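You operate a simulated robot arm through the tools that you are given. There is no shell and no other tool. Be economical: measure what you need, move in short steps, check, and stop when the job is done.

Carry out the task below with a simulated robot arm. There is one attempt and no reset: what you move stays moved.

## Task
Swap the nearly empty red ink tub in the desk printer and run a test print.
Fine: full tub of that colour in; old tub on the white tray, lid shut, printer off. Set down upright: what you pick out.

It is judged by the outcome, as a careful person would: the job done as asked, and still so three seconds after it is handed in. It fails if anything else is knocked over, pushed out of place, dropped, spilled or broken. A push-on lid holds only when it is set on centred and level and pressed home; a screw cap is set on level and turned clockwise until tight.

## Robot
A 6-joint arm with a two-finger gripper, hanging from a carriage that runs on a gantry, over the field with the corners [-195.9, 41.7], [-195.9, -96.3], [14.1, -96.3], [14.1, 41.7] (x, y) and turns from -5.864 to 6.144 rad about z. Base frame: it is fixed where the carriage stands at the start and does not move with it; the origin is on the floor, on the carriage's upright axis, x ahead of it, y to its left, z up; the surface under the hand at the start is at about z = 90. Lengths are in cm, angles in rad, forces in N, time in s.
With the tool pointing down near the work surface it reaches from about 10 to 48 cm from the robot's upright axis, wherever it stands. Its first joint turns from -2.897 to 2.897 rad. Places, roughly: desk printer lid [60, -20, 120]; desk printer screen [40, -20, 110]; green printer key [50, -30, 110]; grey printer key [50, 0, 110]; inside of the white tray [30, 30, 90]; test print [50, -20, 100]. Payload 2.45 kg.
The TCP is the grasp point between the finger pads, 2.6 cm short of the fingertips. In the tool frame z runs along the fingers and y along their closing line. Largest opening 9.6 cm; the body of the gripper starts 6.9 cm behind the TCP.
Orientation is that of the tool frame in the base frame, as a unit quaternion [w, x, y, z]. With the fingers straight down and closing along the base's y, the tool's x points along the base's -x, its y along +y and its z along -z.

## Interface
- The arm moves only by the tool jog_arm. Its argument "increments" is a list of rows, each a list of 7 numbers: the shift along the base's x, y, z in units of 50 mm (1.0 is 50 mm), then the turn, a rotation vector about the base's x, y, z in units of 4 degrees (1.0 is 4 degrees), then the gripper command, from -1 (shut) to 1 (fully open), values between in proportion. In form: [[dx, dy, dz, rx, ry, rz, jaw], ...]. A call has 1 to 10 rows; each row shifts and turns the commanded pose from where the row before left it. A call with a number of a shift or a turn outside -1 to 1 is refused whole. Rows are played at 5 a second. More than 5 cm and 0.15 rad between two rows, or a gripper value outside its range, and nothing of the call is played. A pose out of reach is approached as far as the arm can. The call stops where the force on the tool passes 40 N (or 10 N more than at its start, if that is more) or the arm is blocked; 0.2 s more then pass. Each finger halts on what it meets, pressing with about 37 N; the grip force reading is that of the motor and also rises with nothing between the fingers. The clock runs only during rows and for 0.2 s after the last one: add rows that do not move to give the fingers time. It gives the time, the measured TCP pose, the force on the tool (base axes), the opening and the grip force at its end, in the units of the frame above (readings bear some noise), with the torque about the TCP (base axes, N m) and any sound that the robot's microphone picked up, and new pictures: "views" is both (left out), scene, wrist or none.
- Cameras (640 x 400 px; columns grow to the right, rows downward): "scene" is now at [25.58, -0.18, 183.61]; the picture's right is [-0.03, -1.00, 0.00], its down [-0.93, 0.02, -0.36] and it looks along [0.36, -0.01, -0.93] (base axes); focal length 274 px, centre (320, 200). "wrist" rides on the gripper at [8.2, 0.3, -9.8] in the tool frame; the picture's right is [-0.04, 1.00, 0.00], its down [-0.73, -0.03, -0.68] and it looks along [-0.68, -0.03, 0.73] (tool axes); focal length 256 px, centre (320, 200).
- lift_body(by): slides the trunk up (or, below 0, down) by that many cm; the arm and the scene camera ride with it, the base frame stays. It gives what a move gives, with no picture.
- base_move(legs): drives the robot by 1 to 6 legs, each [ahead, left, turn to the left] in cm, cm and rad, along the robot's own axes; the way and the turn of a leg run together, so that a leg with both is an arc; at most 150 cm and 3.142 rad a leg. The arm and the cameras ride along, it lands a little off, and it stops where it bumps. It keeps to its track: a leg is cut to what the track allows. It gives what a move gives, and a new picture of the scene camera.
- aim_head(pan, tilt): turns the head with the scene camera to pan (to the left, within 2.705 rad either way) and tilt (down, from -0.506 to 1.204), counted from straight ahead of the robot. It gives what a move gives, and a new picture of the scene camera.
- locate(camera, pixels): for up to 12 pixels [column, row] of the newest picture of that camera ("zoom" is the newest enlarged one), the place [x, y, z] in the base frame of the surface seen there, good to about 0.2 cm. The clock stands still meanwhile.
- enlarge(camera, box): a new picture of the part [left, top, right, bottom] of that camera's present view, enlarged. The clock stands still meanwhile.
- finish_job(): hands the job in; it is judged then, once.

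Go step by step. Measure first, check grasps and placings, and put right what went wrong. The budget is 80 turns and 260 pictures, counting those below and the enlarged ones. Unless the task says otherwise, let go and move clear before handing in, and close with one line.

The tools are called after "Request:" as name(argument=value, ...) on one line, values as JSON. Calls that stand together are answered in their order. jog_arm: Moves the arm, as the interface text tells. Its arguments: {"type":"object","properties":{"increments":{"type":"array","items":{"type":"array","items":{"type":"number"}}},"views":{"type":"string","enum":["both","scene","wrist","none"]}},"required":["increments"]} The other tools are called the same way: lift_body (by) slides the trunk up or down; base_move (legs) drives the base; aim_head (pan, tilt) turns the head that bears the scene camera; locate (camera, pixels) gives the place of the surface under pixels of a picture; enlarge (camera, box) takes an enlarged picture of a part of a camera's view; finish_job () hands the job in.

At the start:

```text
t: 0.0
ee_pos: [30.73, -7.68, 100.0]
tool_rot: [0.0, 0.0, 1.0, 0.0]
ft_force: [0.1, -0.2, 0.5]
wrist_torque: [-0.02, 0.01, 0.03]
gripper_width: 9.6
finger_force: 0.1
trunk travel left (down, up): [-57.5, 2.7]
robot x, y, heading: [-0.18, -0.06, -0.002]
head pan, tilt: [-0.026, 1.201]
```

scene: 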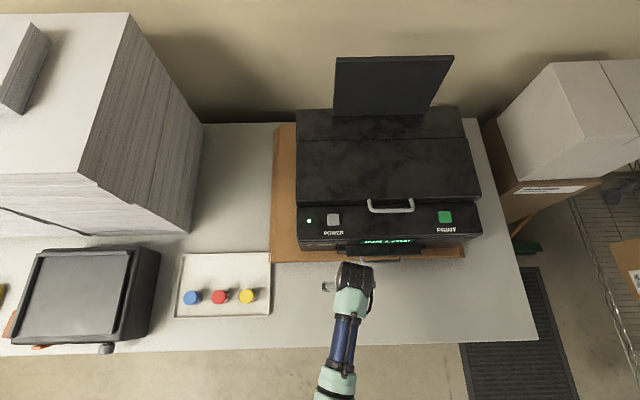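
wrist: 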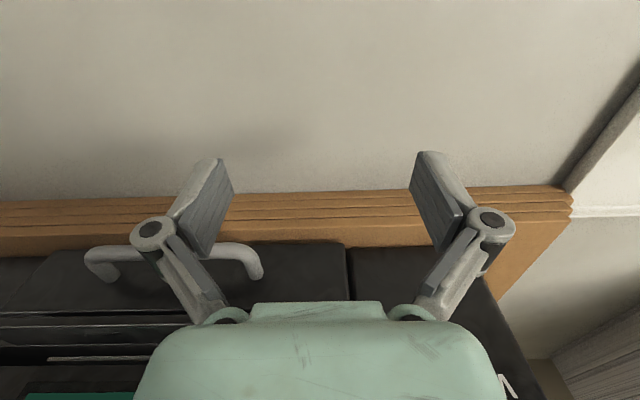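

The scene shows the printer at (385,170), the tray with three tubs at (190-250,297), and a screen with green text at (385,241). I'll enlarge both areas and measure them.

Request:
enlarge(camera="scene", box=[270, 190, 490, 270])

Request:
enlarge(camera="scene", box=[160, 240, 290, 330])

Request:
locate(camera="scene", pixels=[[192, 297], [219, 297], [248, 296], [390, 206], [333, 219], [445, 217], [380, 170], [300, 195], [475, 195], [385, 242], [185, 275], [262, 310]])

```text
2.91 times, centred on (380, 230) of scene
```

zoom: 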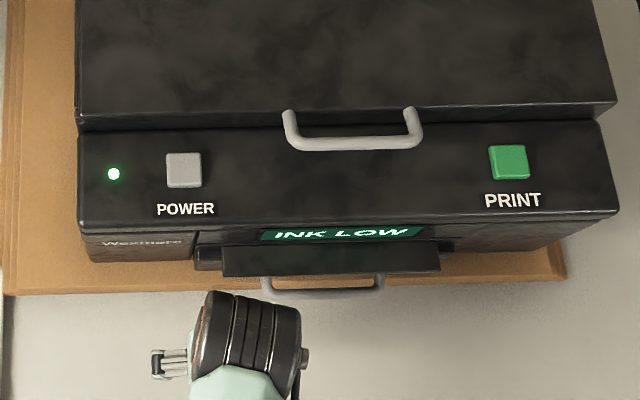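

```text
4.44 times, centred on (225, 285) of scene
```

zoom: 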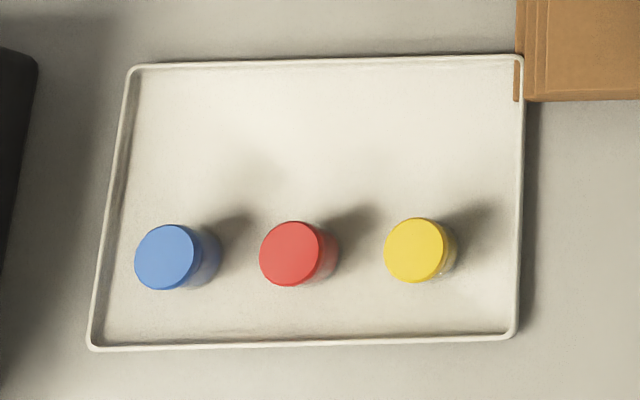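

```text
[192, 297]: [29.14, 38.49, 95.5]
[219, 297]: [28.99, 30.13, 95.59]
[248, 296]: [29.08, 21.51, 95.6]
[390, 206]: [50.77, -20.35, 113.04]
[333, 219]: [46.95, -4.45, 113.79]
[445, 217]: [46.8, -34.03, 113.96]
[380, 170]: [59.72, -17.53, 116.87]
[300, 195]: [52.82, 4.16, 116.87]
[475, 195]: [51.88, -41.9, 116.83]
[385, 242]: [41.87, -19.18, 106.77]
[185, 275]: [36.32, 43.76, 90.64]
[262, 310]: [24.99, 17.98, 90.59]
```

The screen reads INK LOW and the power LED is on. Next I'll measure the lid hinge, handle and drawer geometry.

Request:
locate(camera="scene", pixels=[[369, 205], [390, 210], [412, 205], [390, 203], [310, 110], [385, 128], [460, 112], [385, 137], [393, 85], [385, 250], [385, 258], [360, 241]])

Request:
enlarge(camera="scene", box=[280, 50, 500, 210])

Request:
enlarge(camera="scene", box=[340, 190, 440, 270])

```text
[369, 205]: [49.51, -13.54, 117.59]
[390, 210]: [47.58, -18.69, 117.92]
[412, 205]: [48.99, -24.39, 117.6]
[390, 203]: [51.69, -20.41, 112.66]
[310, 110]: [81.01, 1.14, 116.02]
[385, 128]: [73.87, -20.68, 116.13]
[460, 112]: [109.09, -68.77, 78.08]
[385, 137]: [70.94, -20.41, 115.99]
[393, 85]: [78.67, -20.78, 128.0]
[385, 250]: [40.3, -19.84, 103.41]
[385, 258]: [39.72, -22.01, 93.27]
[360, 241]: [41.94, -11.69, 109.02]
```

```text
2.50 times, centred on (390, 130) of scene
```

zoom: 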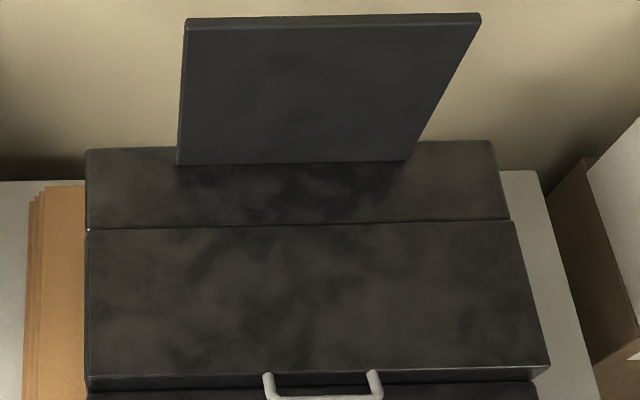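

```text
5.00 times, centred on (390, 230) of scene
```

zoom: 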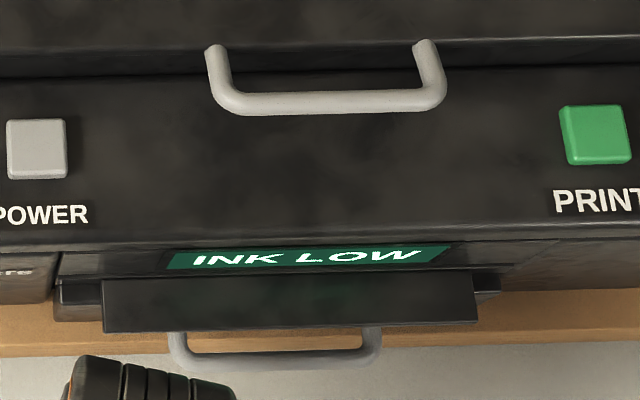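

The lid spans x≈52–71 with a handle bar at x≈47.6, z≈117.7, and a second handle sits low on the front. The wrist camera is upside down but sees the printer front, so I'll enlarge that and measure.

Request:
enlarge(camera="wrist", box=[0, 180, 400, 400])

Request:
locate(camera="wrist", pixels=[[100, 265], [250, 270], [175, 250], [60, 300], [60, 330], [60, 365], [300, 290], [300, 260], [60, 398]])

```text
1.60 times, centred on (200, 290) of wrist
```

zoom: 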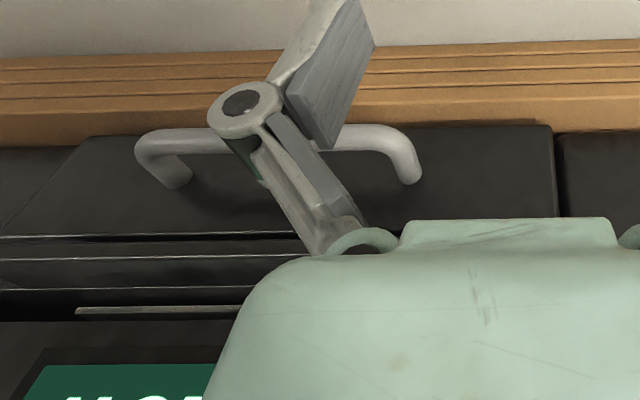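

```text
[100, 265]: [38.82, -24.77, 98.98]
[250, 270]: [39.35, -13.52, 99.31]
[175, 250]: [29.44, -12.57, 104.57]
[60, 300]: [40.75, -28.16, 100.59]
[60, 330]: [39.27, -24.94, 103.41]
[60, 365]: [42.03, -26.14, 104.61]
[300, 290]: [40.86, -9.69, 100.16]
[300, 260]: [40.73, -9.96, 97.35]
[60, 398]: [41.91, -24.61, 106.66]
```

The front is a paper drawer at x≈40.8 with its own handle and an output slot above it. To open the lid I'll raise the hand, turn the tool to point forward with the fingers closing vertically, and line the carriage up with the lid handle.

Request:
jog_arm(increments=[[-0.5, 0, 1, 0, 0, 0, 0], [-0.5, 0, 1, 0, 0, 0, 0], [0, 0, 1, 0, 0, 0, 0], [0, 0, 1, 0, 0, 0, 0], [0, 0, 0.5, -0.7265, -0.7265, 0.9467, 0], [0, 0, 0, -0.7265, -0.7265, 0.9467, 0], [0, 0, 0, -0.7265, -0.7265, 0.9467, 0], [0, 0, 0, -0.7265, -0.7265, 0.9467, 0], [0, 0, 0, -0.7265, -0.7265, 0.9467, 0], [0, 0, 0, -0.7265, -0.7265, 0.9467, 0]], views="none")

Request:
jog_arm(increments=[[0, 0, 0, -0.7265, -0.7265, 0.9467, 0], [0, 0, 0, -0.7265, -0.7265, 0.9467, 0], [0, 0, 0, -0.7265, -0.7265, 0.9467, 0], [0, 0, 0, -0.7265, -0.7265, 0.9467, 0], [0, 0, 0, -0.7265, -0.7265, 0.9467, 0], [0, 0, 0, -0.7265, -0.7265, 0.9467, 0], [0, 0, 0, -0.7265, -0.7265, 0.9467, 0]], views="none")

Request:
jog_arm(increments=[[0, 0, 0, -0.7265, -0.7265, 0.9467, 0], [0, 0, 0, -0.7265, -0.7265, 0.9467, 0], [0, 0, 0, -0.7265, -0.7265, 0.9467, 0], [0, 0, 0, -0.7265, -0.7265, 0.9467, 0], [0, 0, 0, -0.7265, -0.7265, 0.9467, 0], [0, 0, 0, -0.7265, -0.7265, 0.9467, 0], [0, 0, 0, -0.7265, -0.7265, 0.9467, 0]], views="both")

```text
refused: row 1 steps farther than a row can; nothing moved
```

```text
t: 1.6
ee_pos: [30.74, -7.7, 100.02]
tool_rot: [0.174, -0.229, 0.942, -0.175]
ft_force: [0.1, -0.6, -0.2]
wrist_torque: [0.02, -0.03, 0.04]
gripper_width: 4.81
finger_force: 0.0
trunk travel left (down, up): [-57.5, 2.7]
robot x, y, heading: [0.01, 0.12, -0.003]
head pan, tilt: [-0.026, 1.201]
```

```text
t: 3.2
ee_pos: [30.77, -7.72, 99.95]
tool_rot: [0.329, -0.428, 0.775, -0.329]
ft_force: [0.7, 0.0, 0.3]
wrist_torque: [0.01, -0.01, 0.01]
gripper_width: 4.79
finger_force: 0.1
trunk travel left (down, up): [-57.5, 2.7]
robot x, y, heading: [-0.22, -0.12, 0.006]
head pan, tilt: [-0.026, 1.201]
```

scene: 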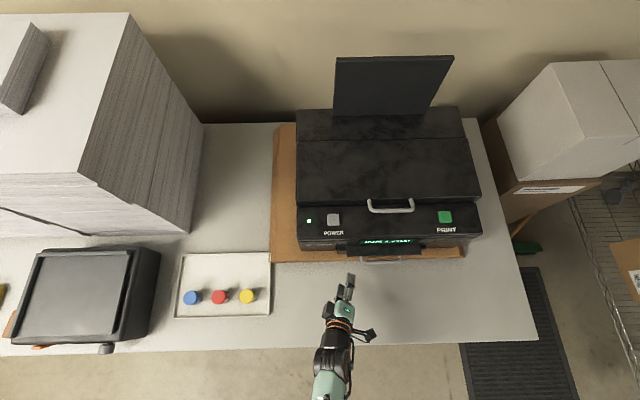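
wrist: 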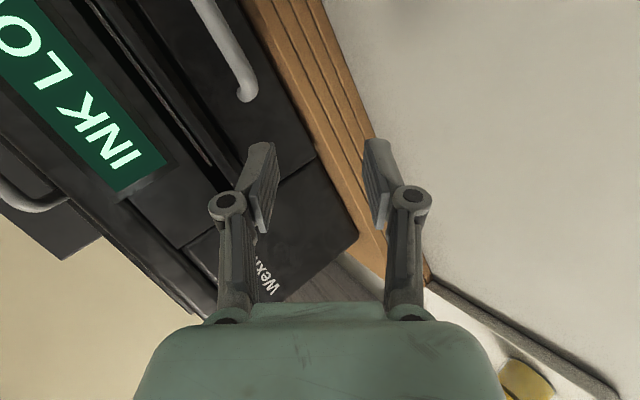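

The first call was refused for step size, but the other rotations ran and the hand is clear. I'll raise it and finish the turn, then drive the carriage over.

Request:
jog_arm(increments=[[0, 0, 1, 0, 0, 0, 0], [0, 0, 1, 0, 0, 0, 0], [0, 0, 1, 0, 0, 0, 0], [0, 0, 0.9, -0.7265, -0.7265, 0.9467, 0], [0, 0, 0, -0.7265, -0.7265, 0.9467, 0], [0, 0, 0, -0.7265, -0.7265, 0.9467, 0], [0, 0, 0, -0.7265, -0.7265, 0.9467, 0], [0, 0, 0, -0.7265, -0.7265, 0.9467, 0], [0, 0, 0, -0.7265, -0.7265, 0.9467, 0]], views="none")

Request:
base_move(legs=[[8, -11.5, 0]])

```text
t: 5.2
ee_pos: [30.72, -7.78, 119.54]
tool_rot: [-0.432, 0.562, -0.559, 0.432]
ft_force: [-0.2, 0.6, -0.4]
wrist_torque: [-0.04, -0.04, -0.02]
gripper_width: 4.77
finger_force: 0.0
trunk travel left (down, up): [-57.5, 2.7]
robot x, y, heading: [0.18, 0.09, 0.002]
head pan, tilt: [-0.026, 1.201]
```

```text
t: 6.5
ee_pos: [38.62, -19.26, 119.49]
tool_rot: [-0.431, 0.561, -0.56, 0.432]
ft_force: [0.0, -0.5, 0.3]
wrist_torque: [0.01, 0.0, 0.01]
gripper_width: 4.81
finger_force: 0.1
trunk travel left (down, up): [-57.5, 2.7]
robot x, y, heading: [7.68, -11.42, -0.004]
head pan, tilt: [-0.026, 1.201]
```

scene: 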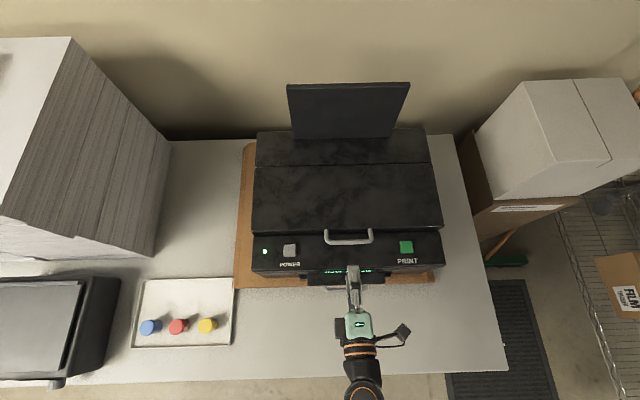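

The hand is at [38.6, -19.3, 119.5], in front of the lid handle at (348,238). I'll measure the bar precisely.

Request:
locate(camera="scene", pixels=[[335, 241], [362, 240], [326, 234], [371, 234], [345, 241], [345, 243], [345, 250]])

Request:
enlarge(camera="scene", box=[300, 210, 400, 310])

Request:
enlarge(camera="wrist", box=[0, 0, 640, 400])

```text
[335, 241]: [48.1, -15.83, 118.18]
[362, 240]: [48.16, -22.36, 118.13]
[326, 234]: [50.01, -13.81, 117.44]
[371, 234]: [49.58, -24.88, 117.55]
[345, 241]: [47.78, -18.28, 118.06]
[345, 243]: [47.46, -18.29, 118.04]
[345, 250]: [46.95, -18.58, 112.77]
```

```text
4.00 times, centred on (350, 260) of scene
```

zoom: 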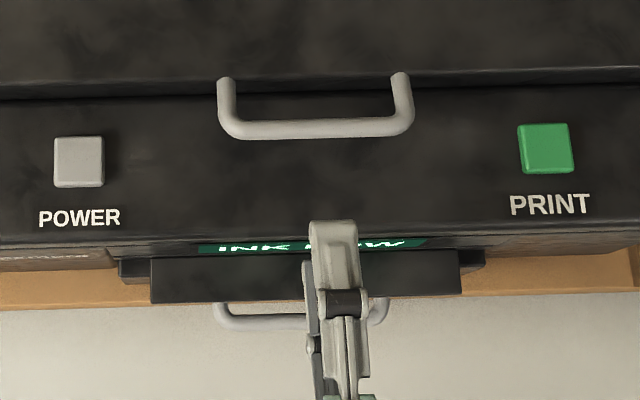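

```text
1.00 times, centred on (320, 200) of wrist (not enlarged: the box is as wide or as high as the picture)
```

zoom: 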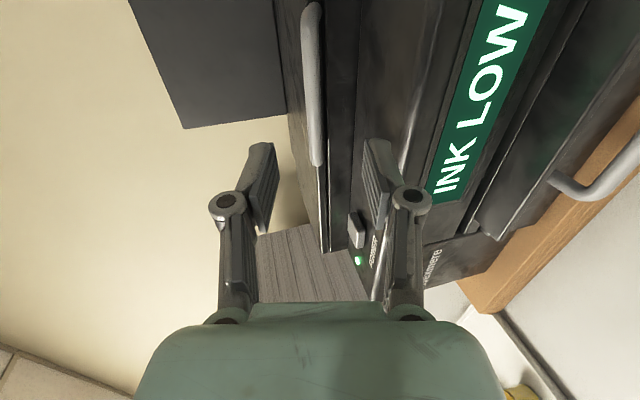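

The bar centre is at about [47.9, y, 117.6], with the deck at 112.8, so a partly open finger fits underneath. I'll approach along the tool axis and close on it.

Request:
jog_arm(increments=[[0, 0, 0, 0, 0, 0, -0.27], [0.6, 0, -0.12, 0, 0, 0, -0.27], [0.6, 0, -0.13, 0, 0, 0, -0.27], [0.65, 0, -0.13, 0, 0, 0, -0.27], [0, 0, 0, 0, 0, 0, -0.27]])

Request:
enlarge(camera="scene", box=[300, 210, 400, 310])

```text
t: 7.7
ee_pos: [47.92, -19.21, 117.67]
tool_rot: [0.432, -0.56, 0.56, -0.431]
ft_force: [-0.6, 0.2, -0.2]
wrist_torque: [-0.04, 0.05, -0.01]
gripper_width: 3.49
finger_force: 0.0
trunk travel left (down, up): [-57.5, 2.7]
robot x, y, heading: [7.95, -11.06, -0.004]
head pan, tilt: [-0.026, 1.201]
```

scene: 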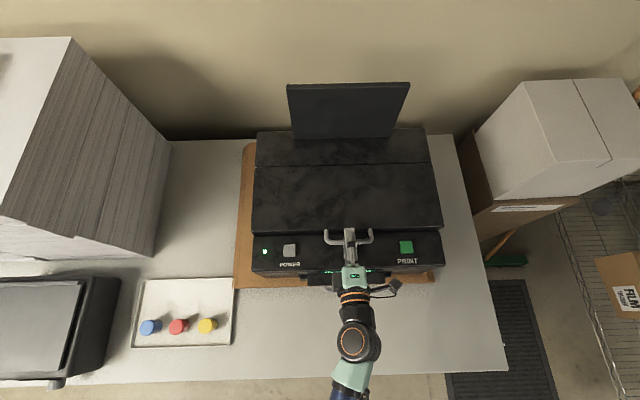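
wrist: 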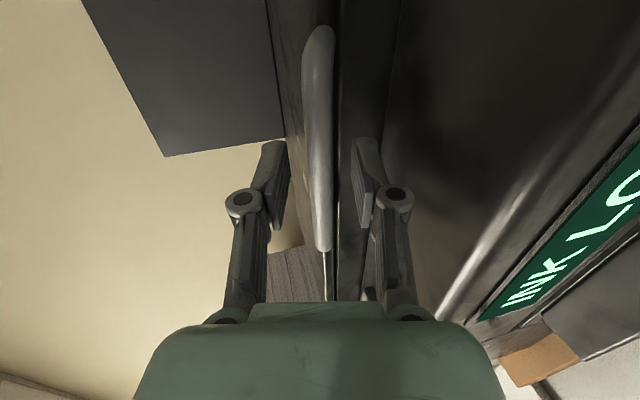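

```text
4.00 times, centred on (350, 260) of scene
```

zoom: 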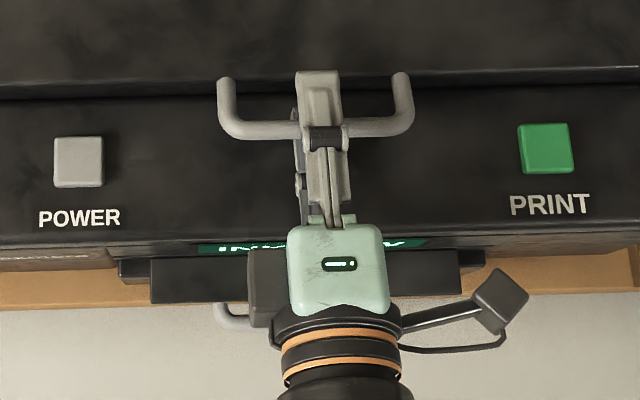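

The fingers straddle the bar, so I'll close and start lifting the lid along its arc about the hinge near x=71, z=115.6.

Request:
jog_arm(increments=[[0, 0, 0, 0, 0, 0, -1], [0, 0, 0, 0, 0, 0, -1], [0, 0, 0, 0, 0, 0, -1], [0.04, 0, 0.322, 0, 1, 0, -1], [0.06, 0, 0.318, 0, 1, 0, -1], [0.084, 0, 0.312, 0, 1, 0, -1], [0.106, 0, 0.306, 0, 1, 0, -1]])

```text
t: 9.3
ee_pos: [49.22, -19.24, 123.86]
tool_rot: [-0.347, 0.616, -0.615, 0.35]
ft_force: [-9.0, -5.5, 2.7]
wrist_torque: [0.24, -0.08, 0.29]
gripper_width: 1.05
finger_force: 38.0
trunk travel left (down, up): [-57.5, 2.7]
robot x, y, heading: [8.13, -11.32, -0.001]
head pan, tilt: [-0.026, 1.201]
```

scene: 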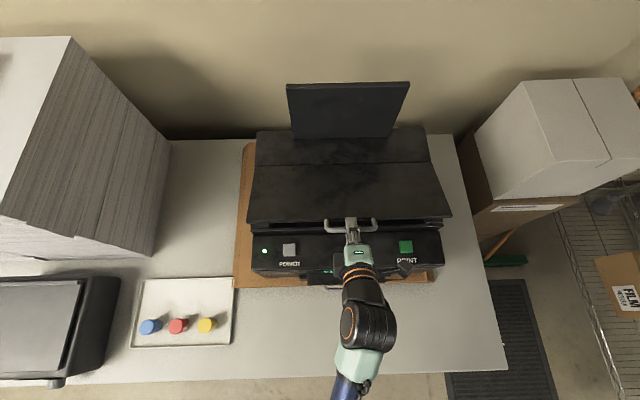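
wrist: 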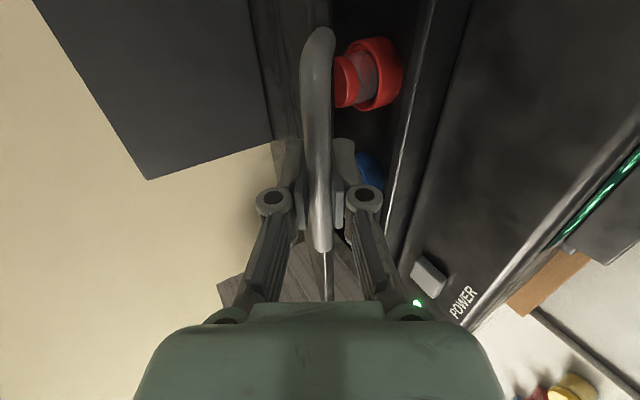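

The lid is rising and the red and blue tubs are visible inside. I'll continue the arc.

Request:
jog_arm(increments=[[0.126, 0, 0.298, 0, 1, 0, -1], [0.146, 0, 0.288, 0, 1, 0, -1], [0.166, 0, 0.278, 0, 1, 0, -1], [0.186, 0, 0.266, 0, 1, 0, -1], [0.204, 0, 0.252, 0, 1, 0, -1], [0.22, 0, 0.236, 0, 1, 0, -1]])

```text
t: 10.7
ee_pos: [54.51, -19.32, 132.02]
tool_rot: [0.211, -0.675, 0.675, -0.213]
ft_force: [-10.7, -5.7, 11.4]
wrist_torque: [0.2, -0.08, 0.03]
gripper_width: 1.06
finger_force: 38.2
trunk travel left (down, up): [-57.5, 2.7]
robot x, y, heading: [8.25, -11.28, 0.002]
head pan, tilt: [-0.026, 1.201]
```

scene: 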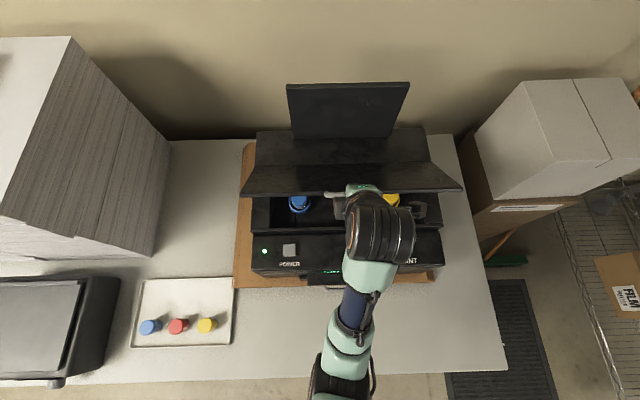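
wrist: 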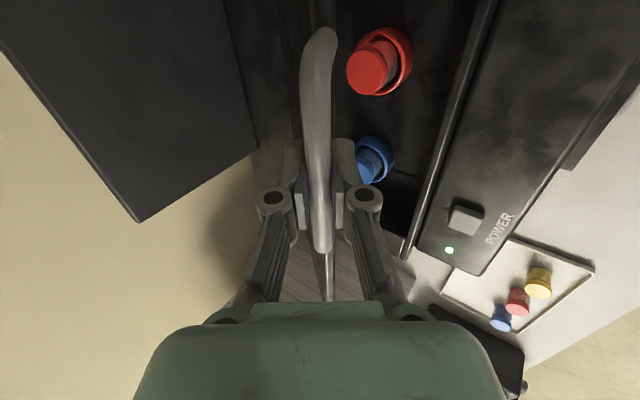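

Lid is about 40° open and the force suggests a slightly larger arc radius. I'll continue with a corrected radius.

Request:
jog_arm(increments=[[0.288, 0, 0.346, 0, 1, 0, -1], [0.262, 0, 0.214, 0, 1, 0, -1], [0.276, 0, 0.194, 0, 1, 0, -1], [0.288, 0, 0.176, 0, 1, 0, -1], [0.3, 0, 0.154, 0, 1, 0, -1]])

```text
t: 11.5
ee_pos: [59.1, -19.18, 134.28]
tool_rot: [-0.156, 0.69, -0.69, 0.156]
ft_force: [-11.0, 1.0, 15.1]
wrist_torque: [0.24, 0.26, -0.13]
gripper_width: 0.99
finger_force: 37.7
out of reach, approached as far as the arm can: row 2, 3
trunk travel left (down, up): [-57.5, 2.7]
robot x, y, heading: [7.94, -11.52, 0.001]
head pan, tilt: [-0.026, 1.201]
stopped in row 3: the force on the tool passed its limit at 94 N (the readings are from after the stop); the commanded pose is now the measured one
```

scene: 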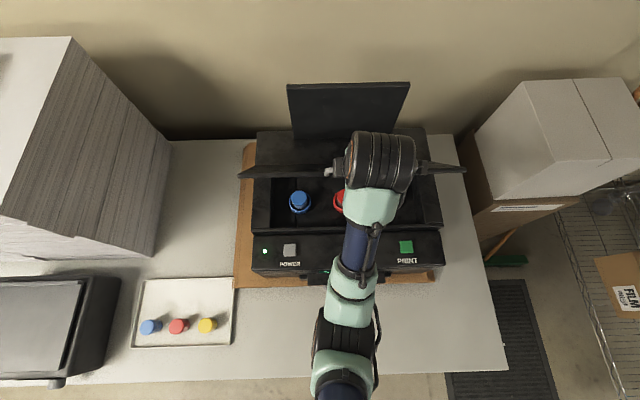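
wrist: 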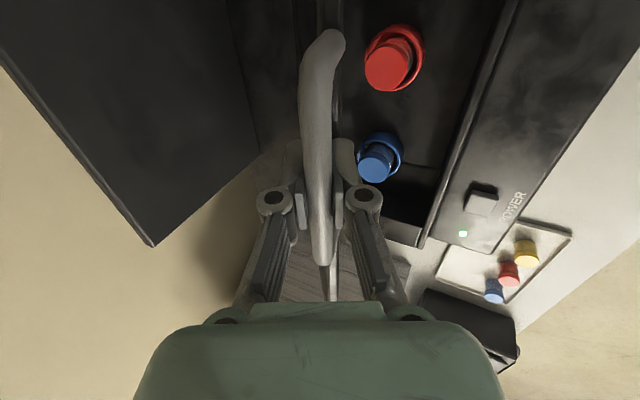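

The arm ran out of reach at about 50° of lid opening. I'll loosen the grip a little to see whether the lid holds by itself.

Request:
jog_arm(increments=[[0, 0, 0, 0, 0, 0, -0.5], [0, 0, 0, 0, 0, 0, -0.3], [0, 0, 0, 0, 0, 0, -0.3], [0, 0, 0, 0, 0, 0, -0.3]])

```text
t: 12.5
ee_pos: [59.08, -19.16, 134.18]
tool_rot: [-0.155, 0.69, -0.69, 0.155]
ft_force: [-0.3, 0.6, 0.3]
wrist_torque: [-0.01, 0.01, 0.02]
gripper_width: 3.36
finger_force: 0.0
trunk travel left (down, up): [-57.5, 2.7]
robot x, y, heading: [7.75, -11.05, 0.002]
head pan, tilt: [-0.026, 1.201]
```

scene: 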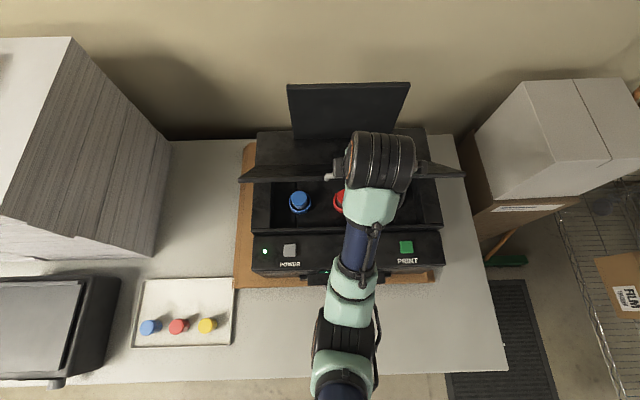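
wrist: 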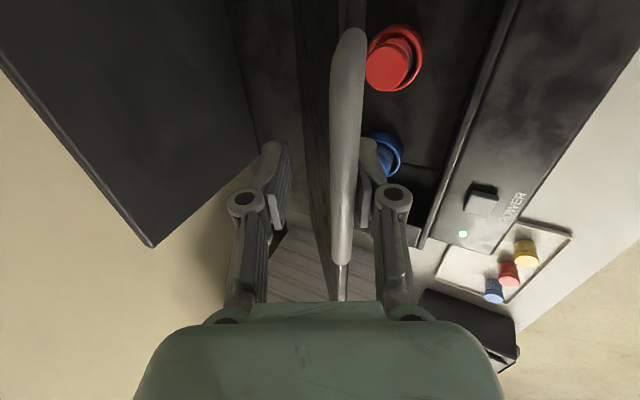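

Force is near zero with the bar loose between the fingers, so the lid seems to hold by friction. I'll withdraw along the tool axis and check.

Request:
jog_arm(increments=[[-0.26, 0, 0.5, 0, 0, 0, -0.2], [-0.3, 0, 0.4, 0, 0, 0, -0.2], [-0.8, 0, 0.1, 0, 0, 0, -0.2], [-0.9, 0, 0, 0, 0, 0, -0.2]])

Request:
locate(camera="scene", pixels=[[270, 165], [270, 178], [440, 165], [300, 150], [300, 202], [340, 202], [331, 176]])

```text
t: 13.5
ee_pos: [52.64, -19.42, 130.44]
tool_rot: [-0.156, 0.691, -0.688, 0.156]
ft_force: [-1.2, -0.8, -0.6]
wrist_torque: [0.04, 0.01, 0.01]
gripper_width: 3.91
finger_force: 0.5
out of reach, approached as far as the arm can: row 1, 2, 3, 4
trunk travel left (down, up): [-57.5, 2.7]
robot x, y, heading: [7.47, -11.38, -0.005]
head pan, tilt: [-0.026, 1.201]
```

scene: 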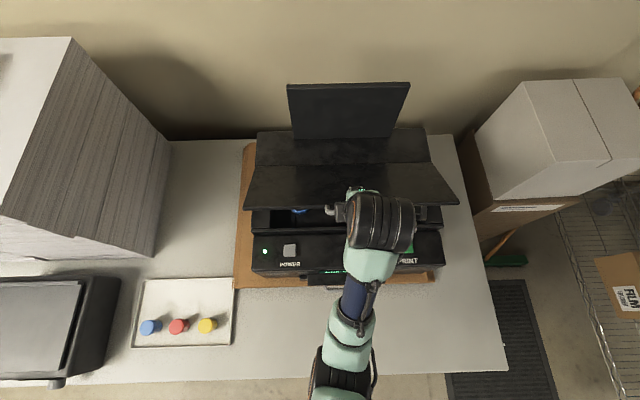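
wrist: 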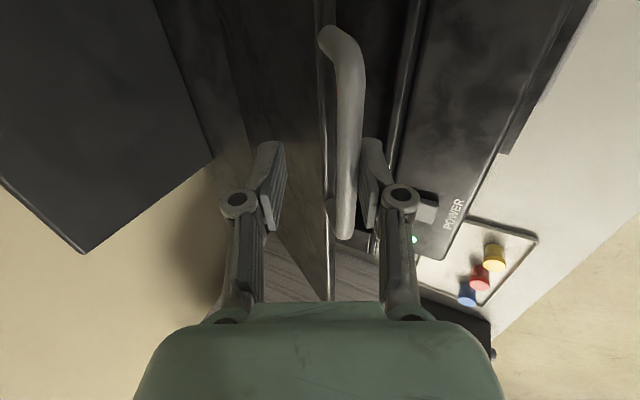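

```text
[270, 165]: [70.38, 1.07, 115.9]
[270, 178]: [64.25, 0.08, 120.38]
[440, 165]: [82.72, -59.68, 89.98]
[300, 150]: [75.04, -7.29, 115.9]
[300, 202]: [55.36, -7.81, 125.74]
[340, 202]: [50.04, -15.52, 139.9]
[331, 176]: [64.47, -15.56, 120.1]
```

The lid stayed at roughly 33°, and the arm could not rise further there. I'll slip off the bar along the tool axis, then bring the carriage forward.

Request:
jog_arm(increments=[[-0.25, 0, 0.5, 0, -0.5, 0, -0.2], [-0.4, 0, 0.3, 0, -1, 0, -0.2], [-0.6, 0, 0.1, 0, -1, 0, -0.2], [-0.8, 0, 0, 0, -1, 0, -0.2], [-0.8, 0, 0, 0, -1, 0, -0.2]])

```text
t: 14.7
ee_pos: [42.41, -21.14, 131.09]
tool_rot: [-0.262, 0.658, -0.655, 0.263]
ft_force: [0.1, -0.2, -0.4]
wrist_torque: [0.03, 0.02, 0.0]
gripper_width: 3.84
finger_force: 0.1
out of reach, approached as far as the arm can: row 1, 4, 5
trunk travel left (down, up): [-57.5, 2.7]
robot x, y, heading: [7.72, -11.51, -0.001]
head pan, tilt: [-0.026, 1.201]
```

scene: 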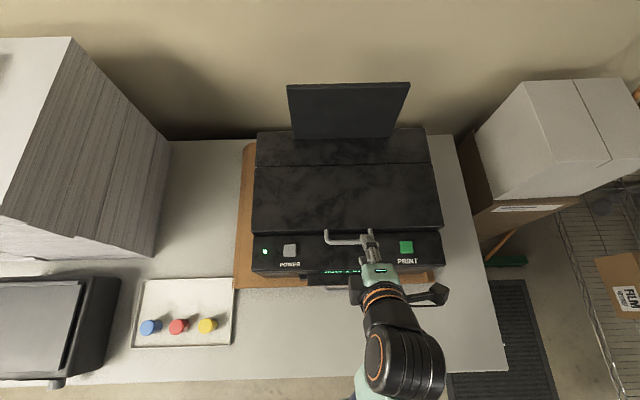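
wrist: 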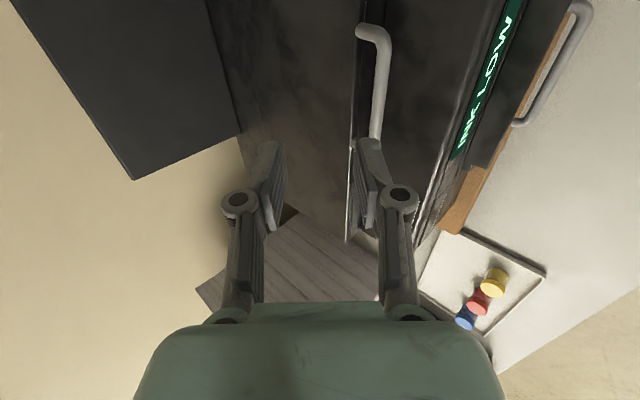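

The lid has closed again, so it must be opened further to stay. I'll bring the tool close to horizontal, which allows more height, put the carriage fully forward and open the lid in one sweep.

Request:
jog_arm(increments=[[-0.6, 0.1, -0.2, 0, -1, 0, -0.27], [-0.6, 0.1, -0.3, 0, -1, 0, -0.27], [-0.6, 0.1, -0.3, 0, -1, 0, -0.27], [-0.2, 0.08, -0.3, 0, -1, 0, -0.27], [0, 0, -0.3, 0, -1, 0, -0.27], [0, 0, -0.3, 0, -1, 0, -0.27], [0, 0, -0.3, 0, -1, 0, -0.27], [0, 0, -0.2, 0, -1, 0, -0.27], [0, 0, 0, 0, -1, 0, -0.27]], views="none")

Request:
lift_body(by=2.7)

Request:
base_move(legs=[[6.2, 0, 0]])

```text
t: 16.7
ee_pos: [38.06, -19.63, 122.5]
tool_rot: [0.45, -0.545, 0.546, -0.45]
ft_force: [0.2, -0.8, 1.6]
wrist_torque: [0.02, -0.06, -0.02]
gripper_width: 3.5
finger_force: 0.1
out of reach, approached as far as the arm can: row 1, 2, 7, 8, 9
trunk travel left (down, up): [-57.5, 2.7]
robot x, y, heading: [7.88, -11.48, -0.002]
head pan, tilt: [-0.026, 1.201]
```

```text
t: 17.4
ee_pos: [37.95, -19.71, 125.15]
tool_rot: [0.45, -0.545, 0.546, -0.449]
ft_force: [0.4, -0.2, 0.1]
wrist_torque: [-0.03, -0.01, -0.04]
gripper_width: 3.49
finger_force: 0.0
trunk travel left (down, up): [-60.2, 0.0]
robot x, y, heading: [7.64, -11.75, -0.004]
head pan, tilt: [-0.026, 1.201]
```

```text
t: 18.4
ee_pos: [44.2, -19.76, 125.1]
tool_rot: [0.449, -0.545, 0.547, -0.449]
ft_force: [0.2, -0.2, 0.1]
wrist_torque: [0.01, 0.01, -0.01]
gripper_width: 3.5
finger_force: 0.1
trunk travel left (down, up): [-60.2, 0.0]
robot x, y, heading: [14.03, -11.39, -0.002]
head pan, tilt: [-0.026, 1.201]
```

scene: 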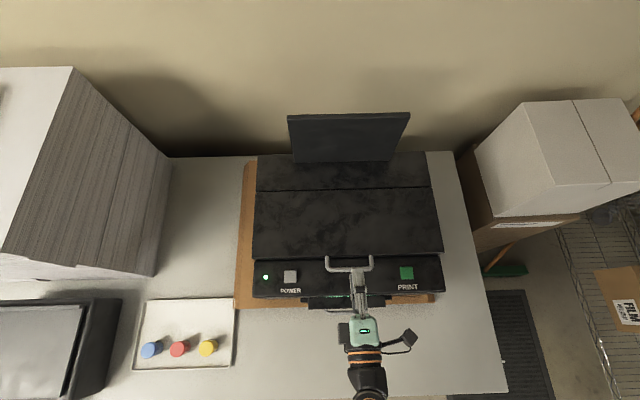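

The carriage is at x=14 and the hand is clear at [44.2, -19.8, 125.1]. I'll lower it in front of the bar and then move onto it.

Request:
jog_arm(increments=[[0, 0.05, -0.5, 0, 0, 0, -0.27], [0, 0.05, -0.5, 0, 0, 0, -0.27], [0, 0, -0.35, 0, 0, 0, -0.27], [0.37, 0, -0.07, 0, 0, 0, -0.27], [0.37, 0, -0.06, 0, 0, 0, -0.27], [0, 0, 0, 0, 0, 0, -0.27]])

```text
t: 19.8
ee_pos: [50.86, -18.67, 121.48]
tool_rot: [0.449, -0.545, 0.547, -0.45]
ft_force: [-0.5, 0.4, 0.5]
wrist_torque: [0.02, 0.0, 0.01]
gripper_width: 3.53
finger_force: 0.0
out of reach, approached as far as the arm can: row 1, 2, 3
trunk travel left (down, up): [-60.2, 0.0]
robot x, y, heading: [14.02, -11.56, 0.0]
head pan, tilt: [-0.026, 1.201]
```

scene: 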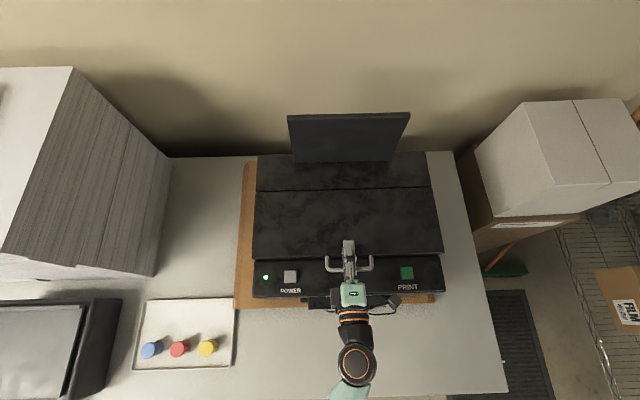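
wrist: 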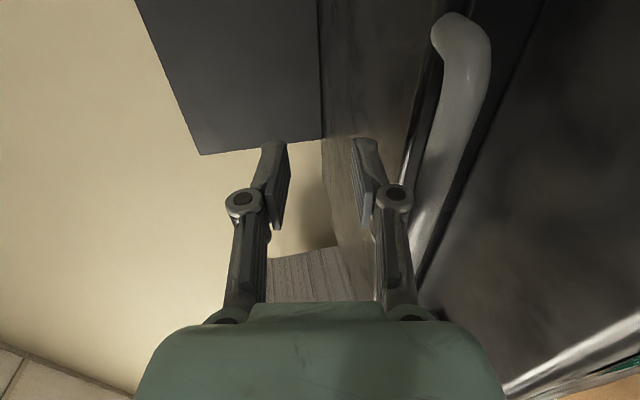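

The carriage is too close for this orientation. I'll back it off 5.5 cm, which also clears the bar, and try again.

Request:
base_move(legs=[[-5.5, 0, 0]])

Request:
jog_arm(increments=[[-0.25, -0.1, 0, 0, 0, 0, -0.27], [0, 0, -0.3, 0, 0, 0, -0.27], [0, 0, -0.35, 0, 0, 0, -0.27], [0, 0, 0, 0, 0, 0, -0.27]])

```text
t: 20.7
ee_pos: [45.49, -18.67, 121.37]
tool_rot: [0.45, -0.544, 0.546, -0.45]
ft_force: [-0.8, 0.3, 0.9]
wrist_torque: [0.0, 0.01, 0.02]
gripper_width: 3.5
finger_force: 0.0
trunk travel left (down, up): [-60.2, 0.0]
robot x, y, heading: [8.46, -11.78, -0.002]
head pan, tilt: [-0.026, 1.201]
```

scene: 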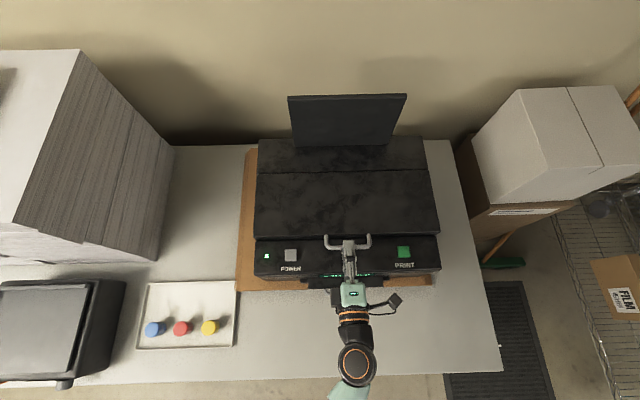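

```text
t: 21.7
ee_pos: [45.12, -18.96, 119.96]
tool_rot: [0.447, -0.546, 0.55, -0.447]
ft_force: [-0.6, -0.4, 0.1]
wrist_torque: [0.01, -0.03, -0.01]
gripper_width: 3.5
finger_force: 0.1
out of reach, approached as far as the arm can: row 2, 3
trunk travel left (down, up): [-60.2, 0.0]
robot x, y, heading: [8.73, -11.39, -0.005]
head pan, tilt: [-0.026, 1.201]
```

scene: 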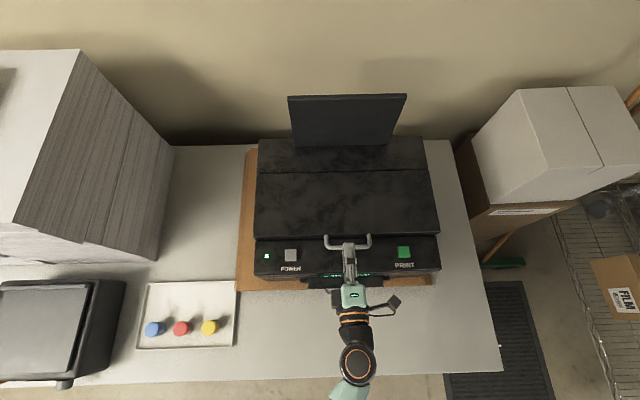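
wrist: 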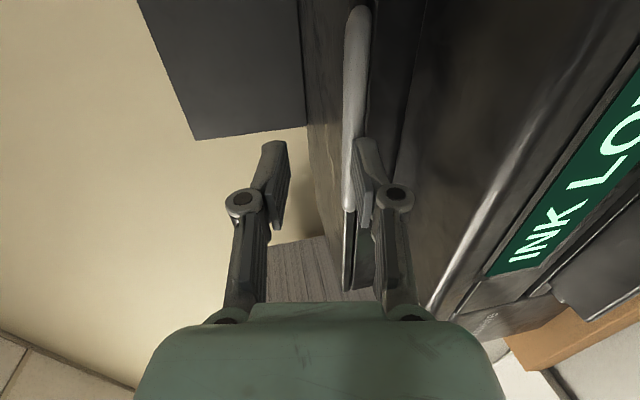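

The lower finger is level with the bar and further descent is out of reach. I'll back the carriage off 2 cm and lower with the trunk instead.

Request:
base_move(legs=[[-2, 0, 0]])

Request:
lift_body(by=-2.0)

Request:
jog_arm(increments=[[0.5, 0, -0.05, 0, 0, 0, -0.27], [0.45, 0, -0.05, 0, 0, 0, -0.27], [0, 0, 0, 0, 0, 0, -0.27]])

```text
t: 22.5
ee_pos: [43.08, -18.82, 120.0]
tool_rot: [0.448, -0.546, 0.549, -0.448]
ft_force: [0.3, 0.4, 0.0]
wrist_torque: [-0.02, 0.0, -0.05]
gripper_width: 3.53
finger_force: 0.0
trunk travel left (down, up): [-60.2, 0.0]
robot x, y, heading: [6.61, -11.33, 0.004]
head pan, tilt: [-0.026, 1.201]
```

scene: 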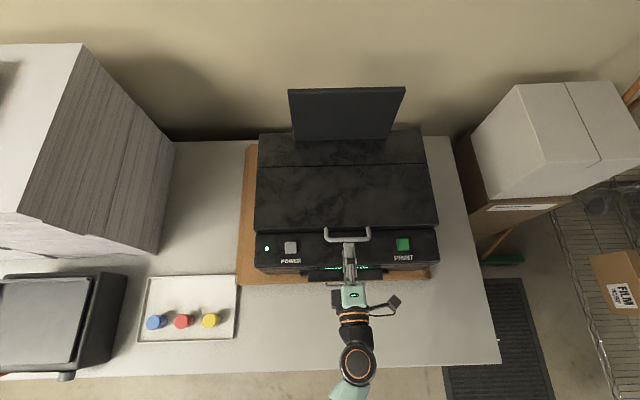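

```text
t: 23.2
ee_pos: [43.08, -18.86, 118.07]
tool_rot: [0.448, -0.545, 0.55, -0.448]
ft_force: [0.6, -0.2, -1.0]
wrist_torque: [0.04, -0.02, 0.04]
gripper_width: 3.5
finger_force: 0.0
trunk travel left (down, up): [-58.2, 2.0]
robot x, y, heading: [6.37, -11.27, -0.005]
head pan, tilt: [-0.026, 1.201]
```

```text
t: 24.0
ee_pos: [47.91, -18.85, 117.62]
tool_rot: [0.447, -0.546, 0.549, -0.448]
ft_force: [0.1, 0.0, -1.2]
wrist_torque: [0.0, 0.0, -0.01]
gripper_width: 3.49
finger_force: 0.0
trunk travel left (down, up): [-58.2, 2.0]
robot x, y, heading: [6.64, -11.09, -0.004]
head pan, tilt: [-0.026, 1.201]
```

scene: 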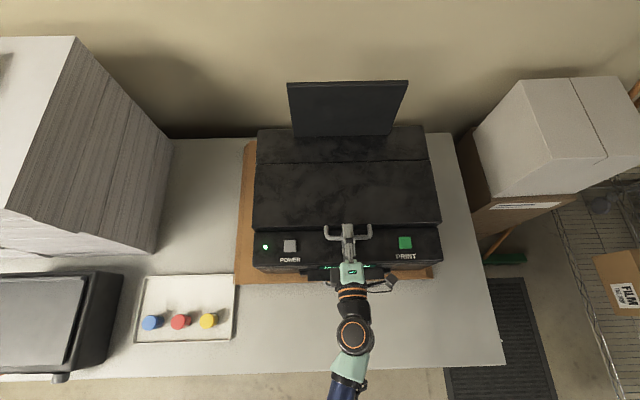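
wrist: 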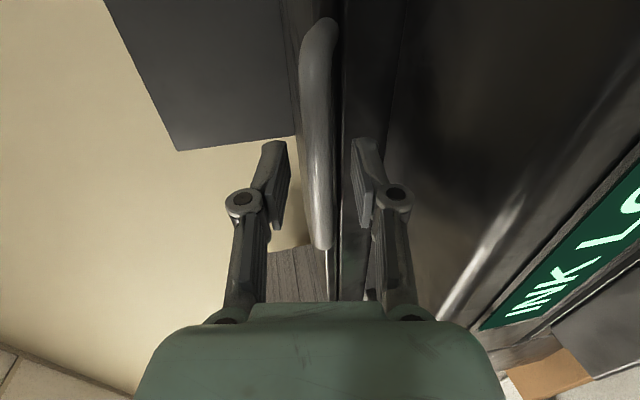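

The bar is caged again. I'll close and lift along the arc, this time keeping the tool nearly horizontal.

Request:
jog_arm(increments=[[0, 0, 0, 0, 0, 0, -1], [0, 0, 0, 0, 0, 0, -1], [0.054, 0, 0.418, 0, 0, 0, -1], [0.088, 0, 0.412, 0, 0, 0, -1], [0.126, 0, 0.404, 0, 0, 0, -1], [0.16, 0, 0.39, 0, 0, 0, -1], [0.192, 0, 0.376, 0, 0, 0, -1], [0.226, 0, 0.356, 0, 0, 0, -1], [0.256, 0, 0.336, 0, 0, 0, -1], [0.282, 0, 0.312, 0, 0, 0, -1]], views="none")

Request:
jog_arm(increments=[[0.31, 0, 0.288, 0, 0, 0, -1], [0.334, 0, 0.258, 0, 0, 0, -1]], views="both")

```text
t: 26.2
ee_pos: [54.81, -18.84, 132.45]
tool_rot: [0.446, -0.547, 0.549, -0.448]
ft_force: [14.1, -5.3, -15.8]
wrist_torque: [0.34, -0.07, -0.02]
gripper_width: 1.05
finger_force: 37.9
trunk travel left (down, up): [-58.2, 2.0]
robot x, y, heading: [6.65, -11.41, -0.0]
head pan, tilt: [-0.026, 1.201]
```

```text
t: 26.9
ee_pos: [58.11, -18.9, 134.88]
tool_rot: [0.445, -0.547, 0.552, -0.445]
ft_force: [2.9, -4.1, -6.4]
wrist_torque: [0.43, -0.03, 0.12]
gripper_width: 1.05
finger_force: 38.3
trunk travel left (down, up): [-58.2, 2.0]
robot x, y, heading: [6.65, -11.42, -0.002]
head pan, tilt: [-0.026, 1.201]
stopped in row 2: the force on the tool passed its limit at 41 N (the readings are from after the stop); the commanded pose is now the measured one
```

scene: 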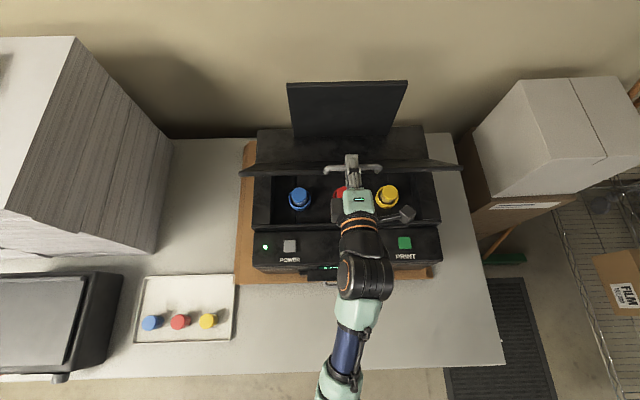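
wrist: 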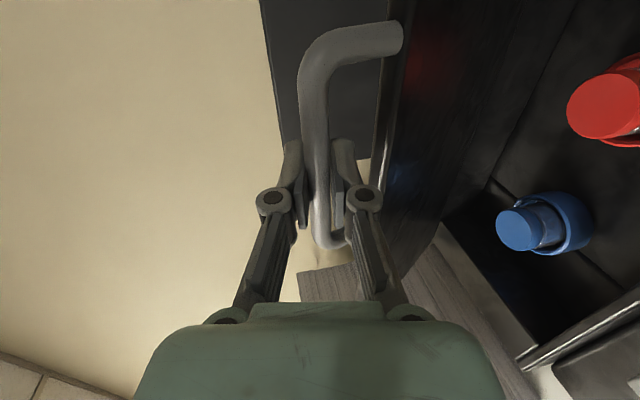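

The measured point fits a hinge at [71.4, 115.4] with radius 23.6, so the lid is about 50° open. I'll continue on that corrected arc.

Request:
jog_arm(increments=[[0.35, 0, 0.216, 0, 0, 0, -1], [0.368, 0, 0.186, 0, 0, 0, -1], [0.382, 0, 0.152, 0, 0, 0, -1], [0.394, 0, 0.12, 0, 0, 0, -1]])

```text
t: 27.9
ee_pos: [65.51, -18.88, 137.88]
tool_rot: [0.443, -0.549, 0.553, -0.443]
ft_force: [5.9, -8.1, -28.1]
wrist_torque: [0.49, 0.02, 0.01]
gripper_width: 1.09
finger_force: 38.0
trunk travel left (down, up): [-58.2, 2.0]
robot x, y, heading: [6.29, -11.67, 0.0]
head pan, tilt: [-0.026, 1.201]
```

scene: 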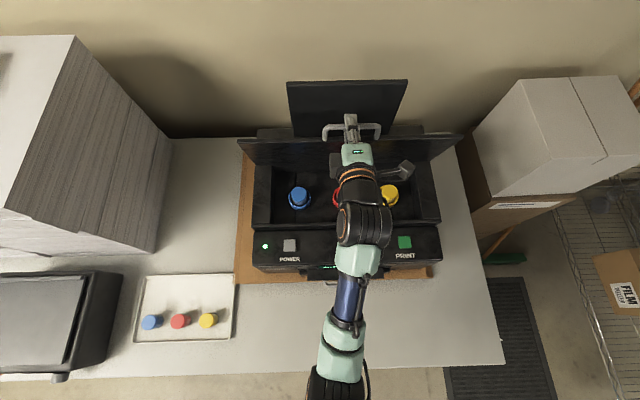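
wrist: 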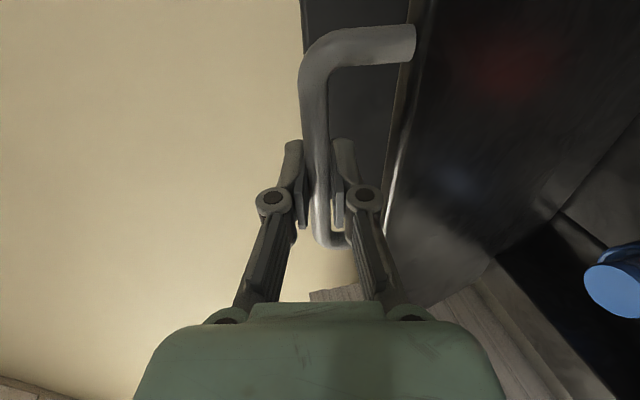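

Lid is about 70° open and pulling down slightly, so I'll flatten the path a little and continue past vertical.

Request:
jog_arm(increments=[[0.404, 0, 0.01, 0, 0, 0, -1], [0.408, 0, 0.02, 0, 0, 0, -1], [0.412, 0, 0.0, 0, 0, 0, -1]])

```text
t: 28.7
ee_pos: [71.34, -18.83, 138.15]
tool_rot: [0.443, -0.549, 0.552, -0.444]
ft_force: [-3.1, -9.7, -27.1]
wrist_torque: [0.44, 0.16, -0.19]
gripper_width: 1.1
finger_force: 38.6
trunk travel left (down, up): [-58.2, 2.0]
robot x, y, heading: [6.7, -11.65, -0.0]
head pan, tilt: [-0.026, 1.201]
```

scene: 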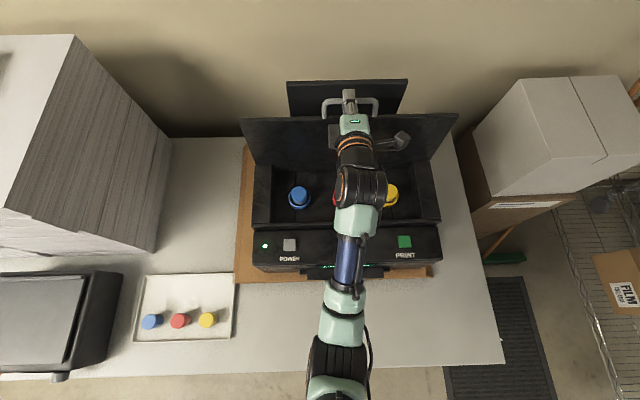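
wrist: 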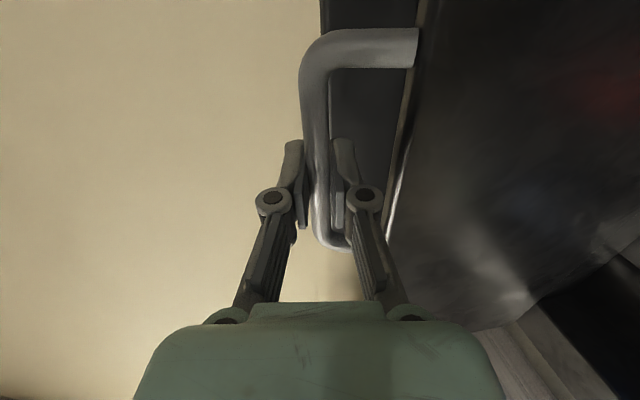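

Lid is near 85°. I'll continue a bit past vertical, watching for a stop.

Request:
jog_arm(increments=[[0.4, 0, -0.06, 0, 0, 0, -1], [0.4, 0, -0.09, 0, 0, 0, -1], [0.3, 0, -0.1, 0, 0, 0, -1]])

```text
t: 29.5
ee_pos: [76.38, -18.66, 137.42]
tool_rot: [0.446, -0.549, 0.549, -0.445]
ft_force: [-33.4, 2.7, 1.4]
wrist_torque: [-0.02, 0.39, 0.1]
gripper_width: 0.0
finger_force: 28.3
trunk travel left (down, up): [-58.2, 2.0]
robot x, y, heading: [6.57, -11.33, 0.004]
head pan, tilt: [-0.026, 1.201]
stopped in row 3: the force on the tool passed its limit at 54 N (the readings are from after the stop); the commanded pose is now the measured one
```

scene: 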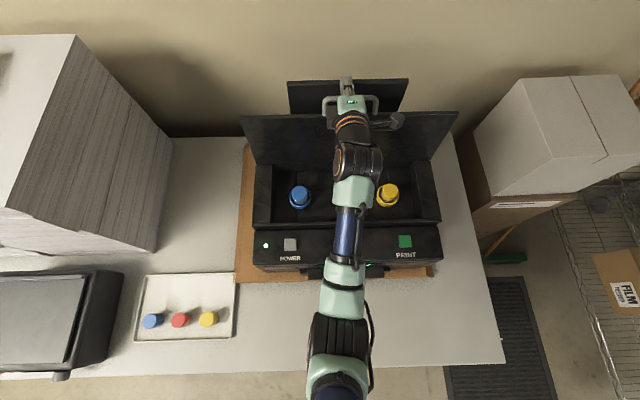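
wrist: 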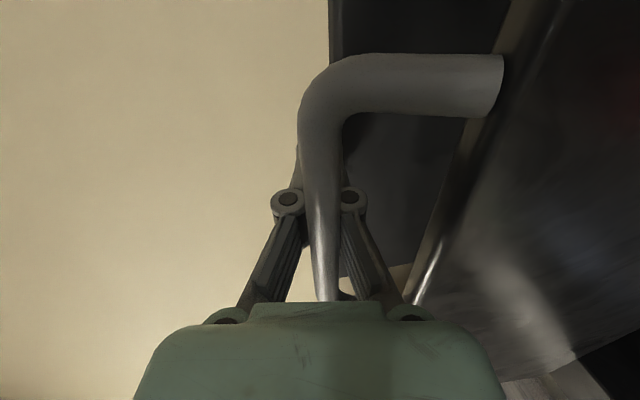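

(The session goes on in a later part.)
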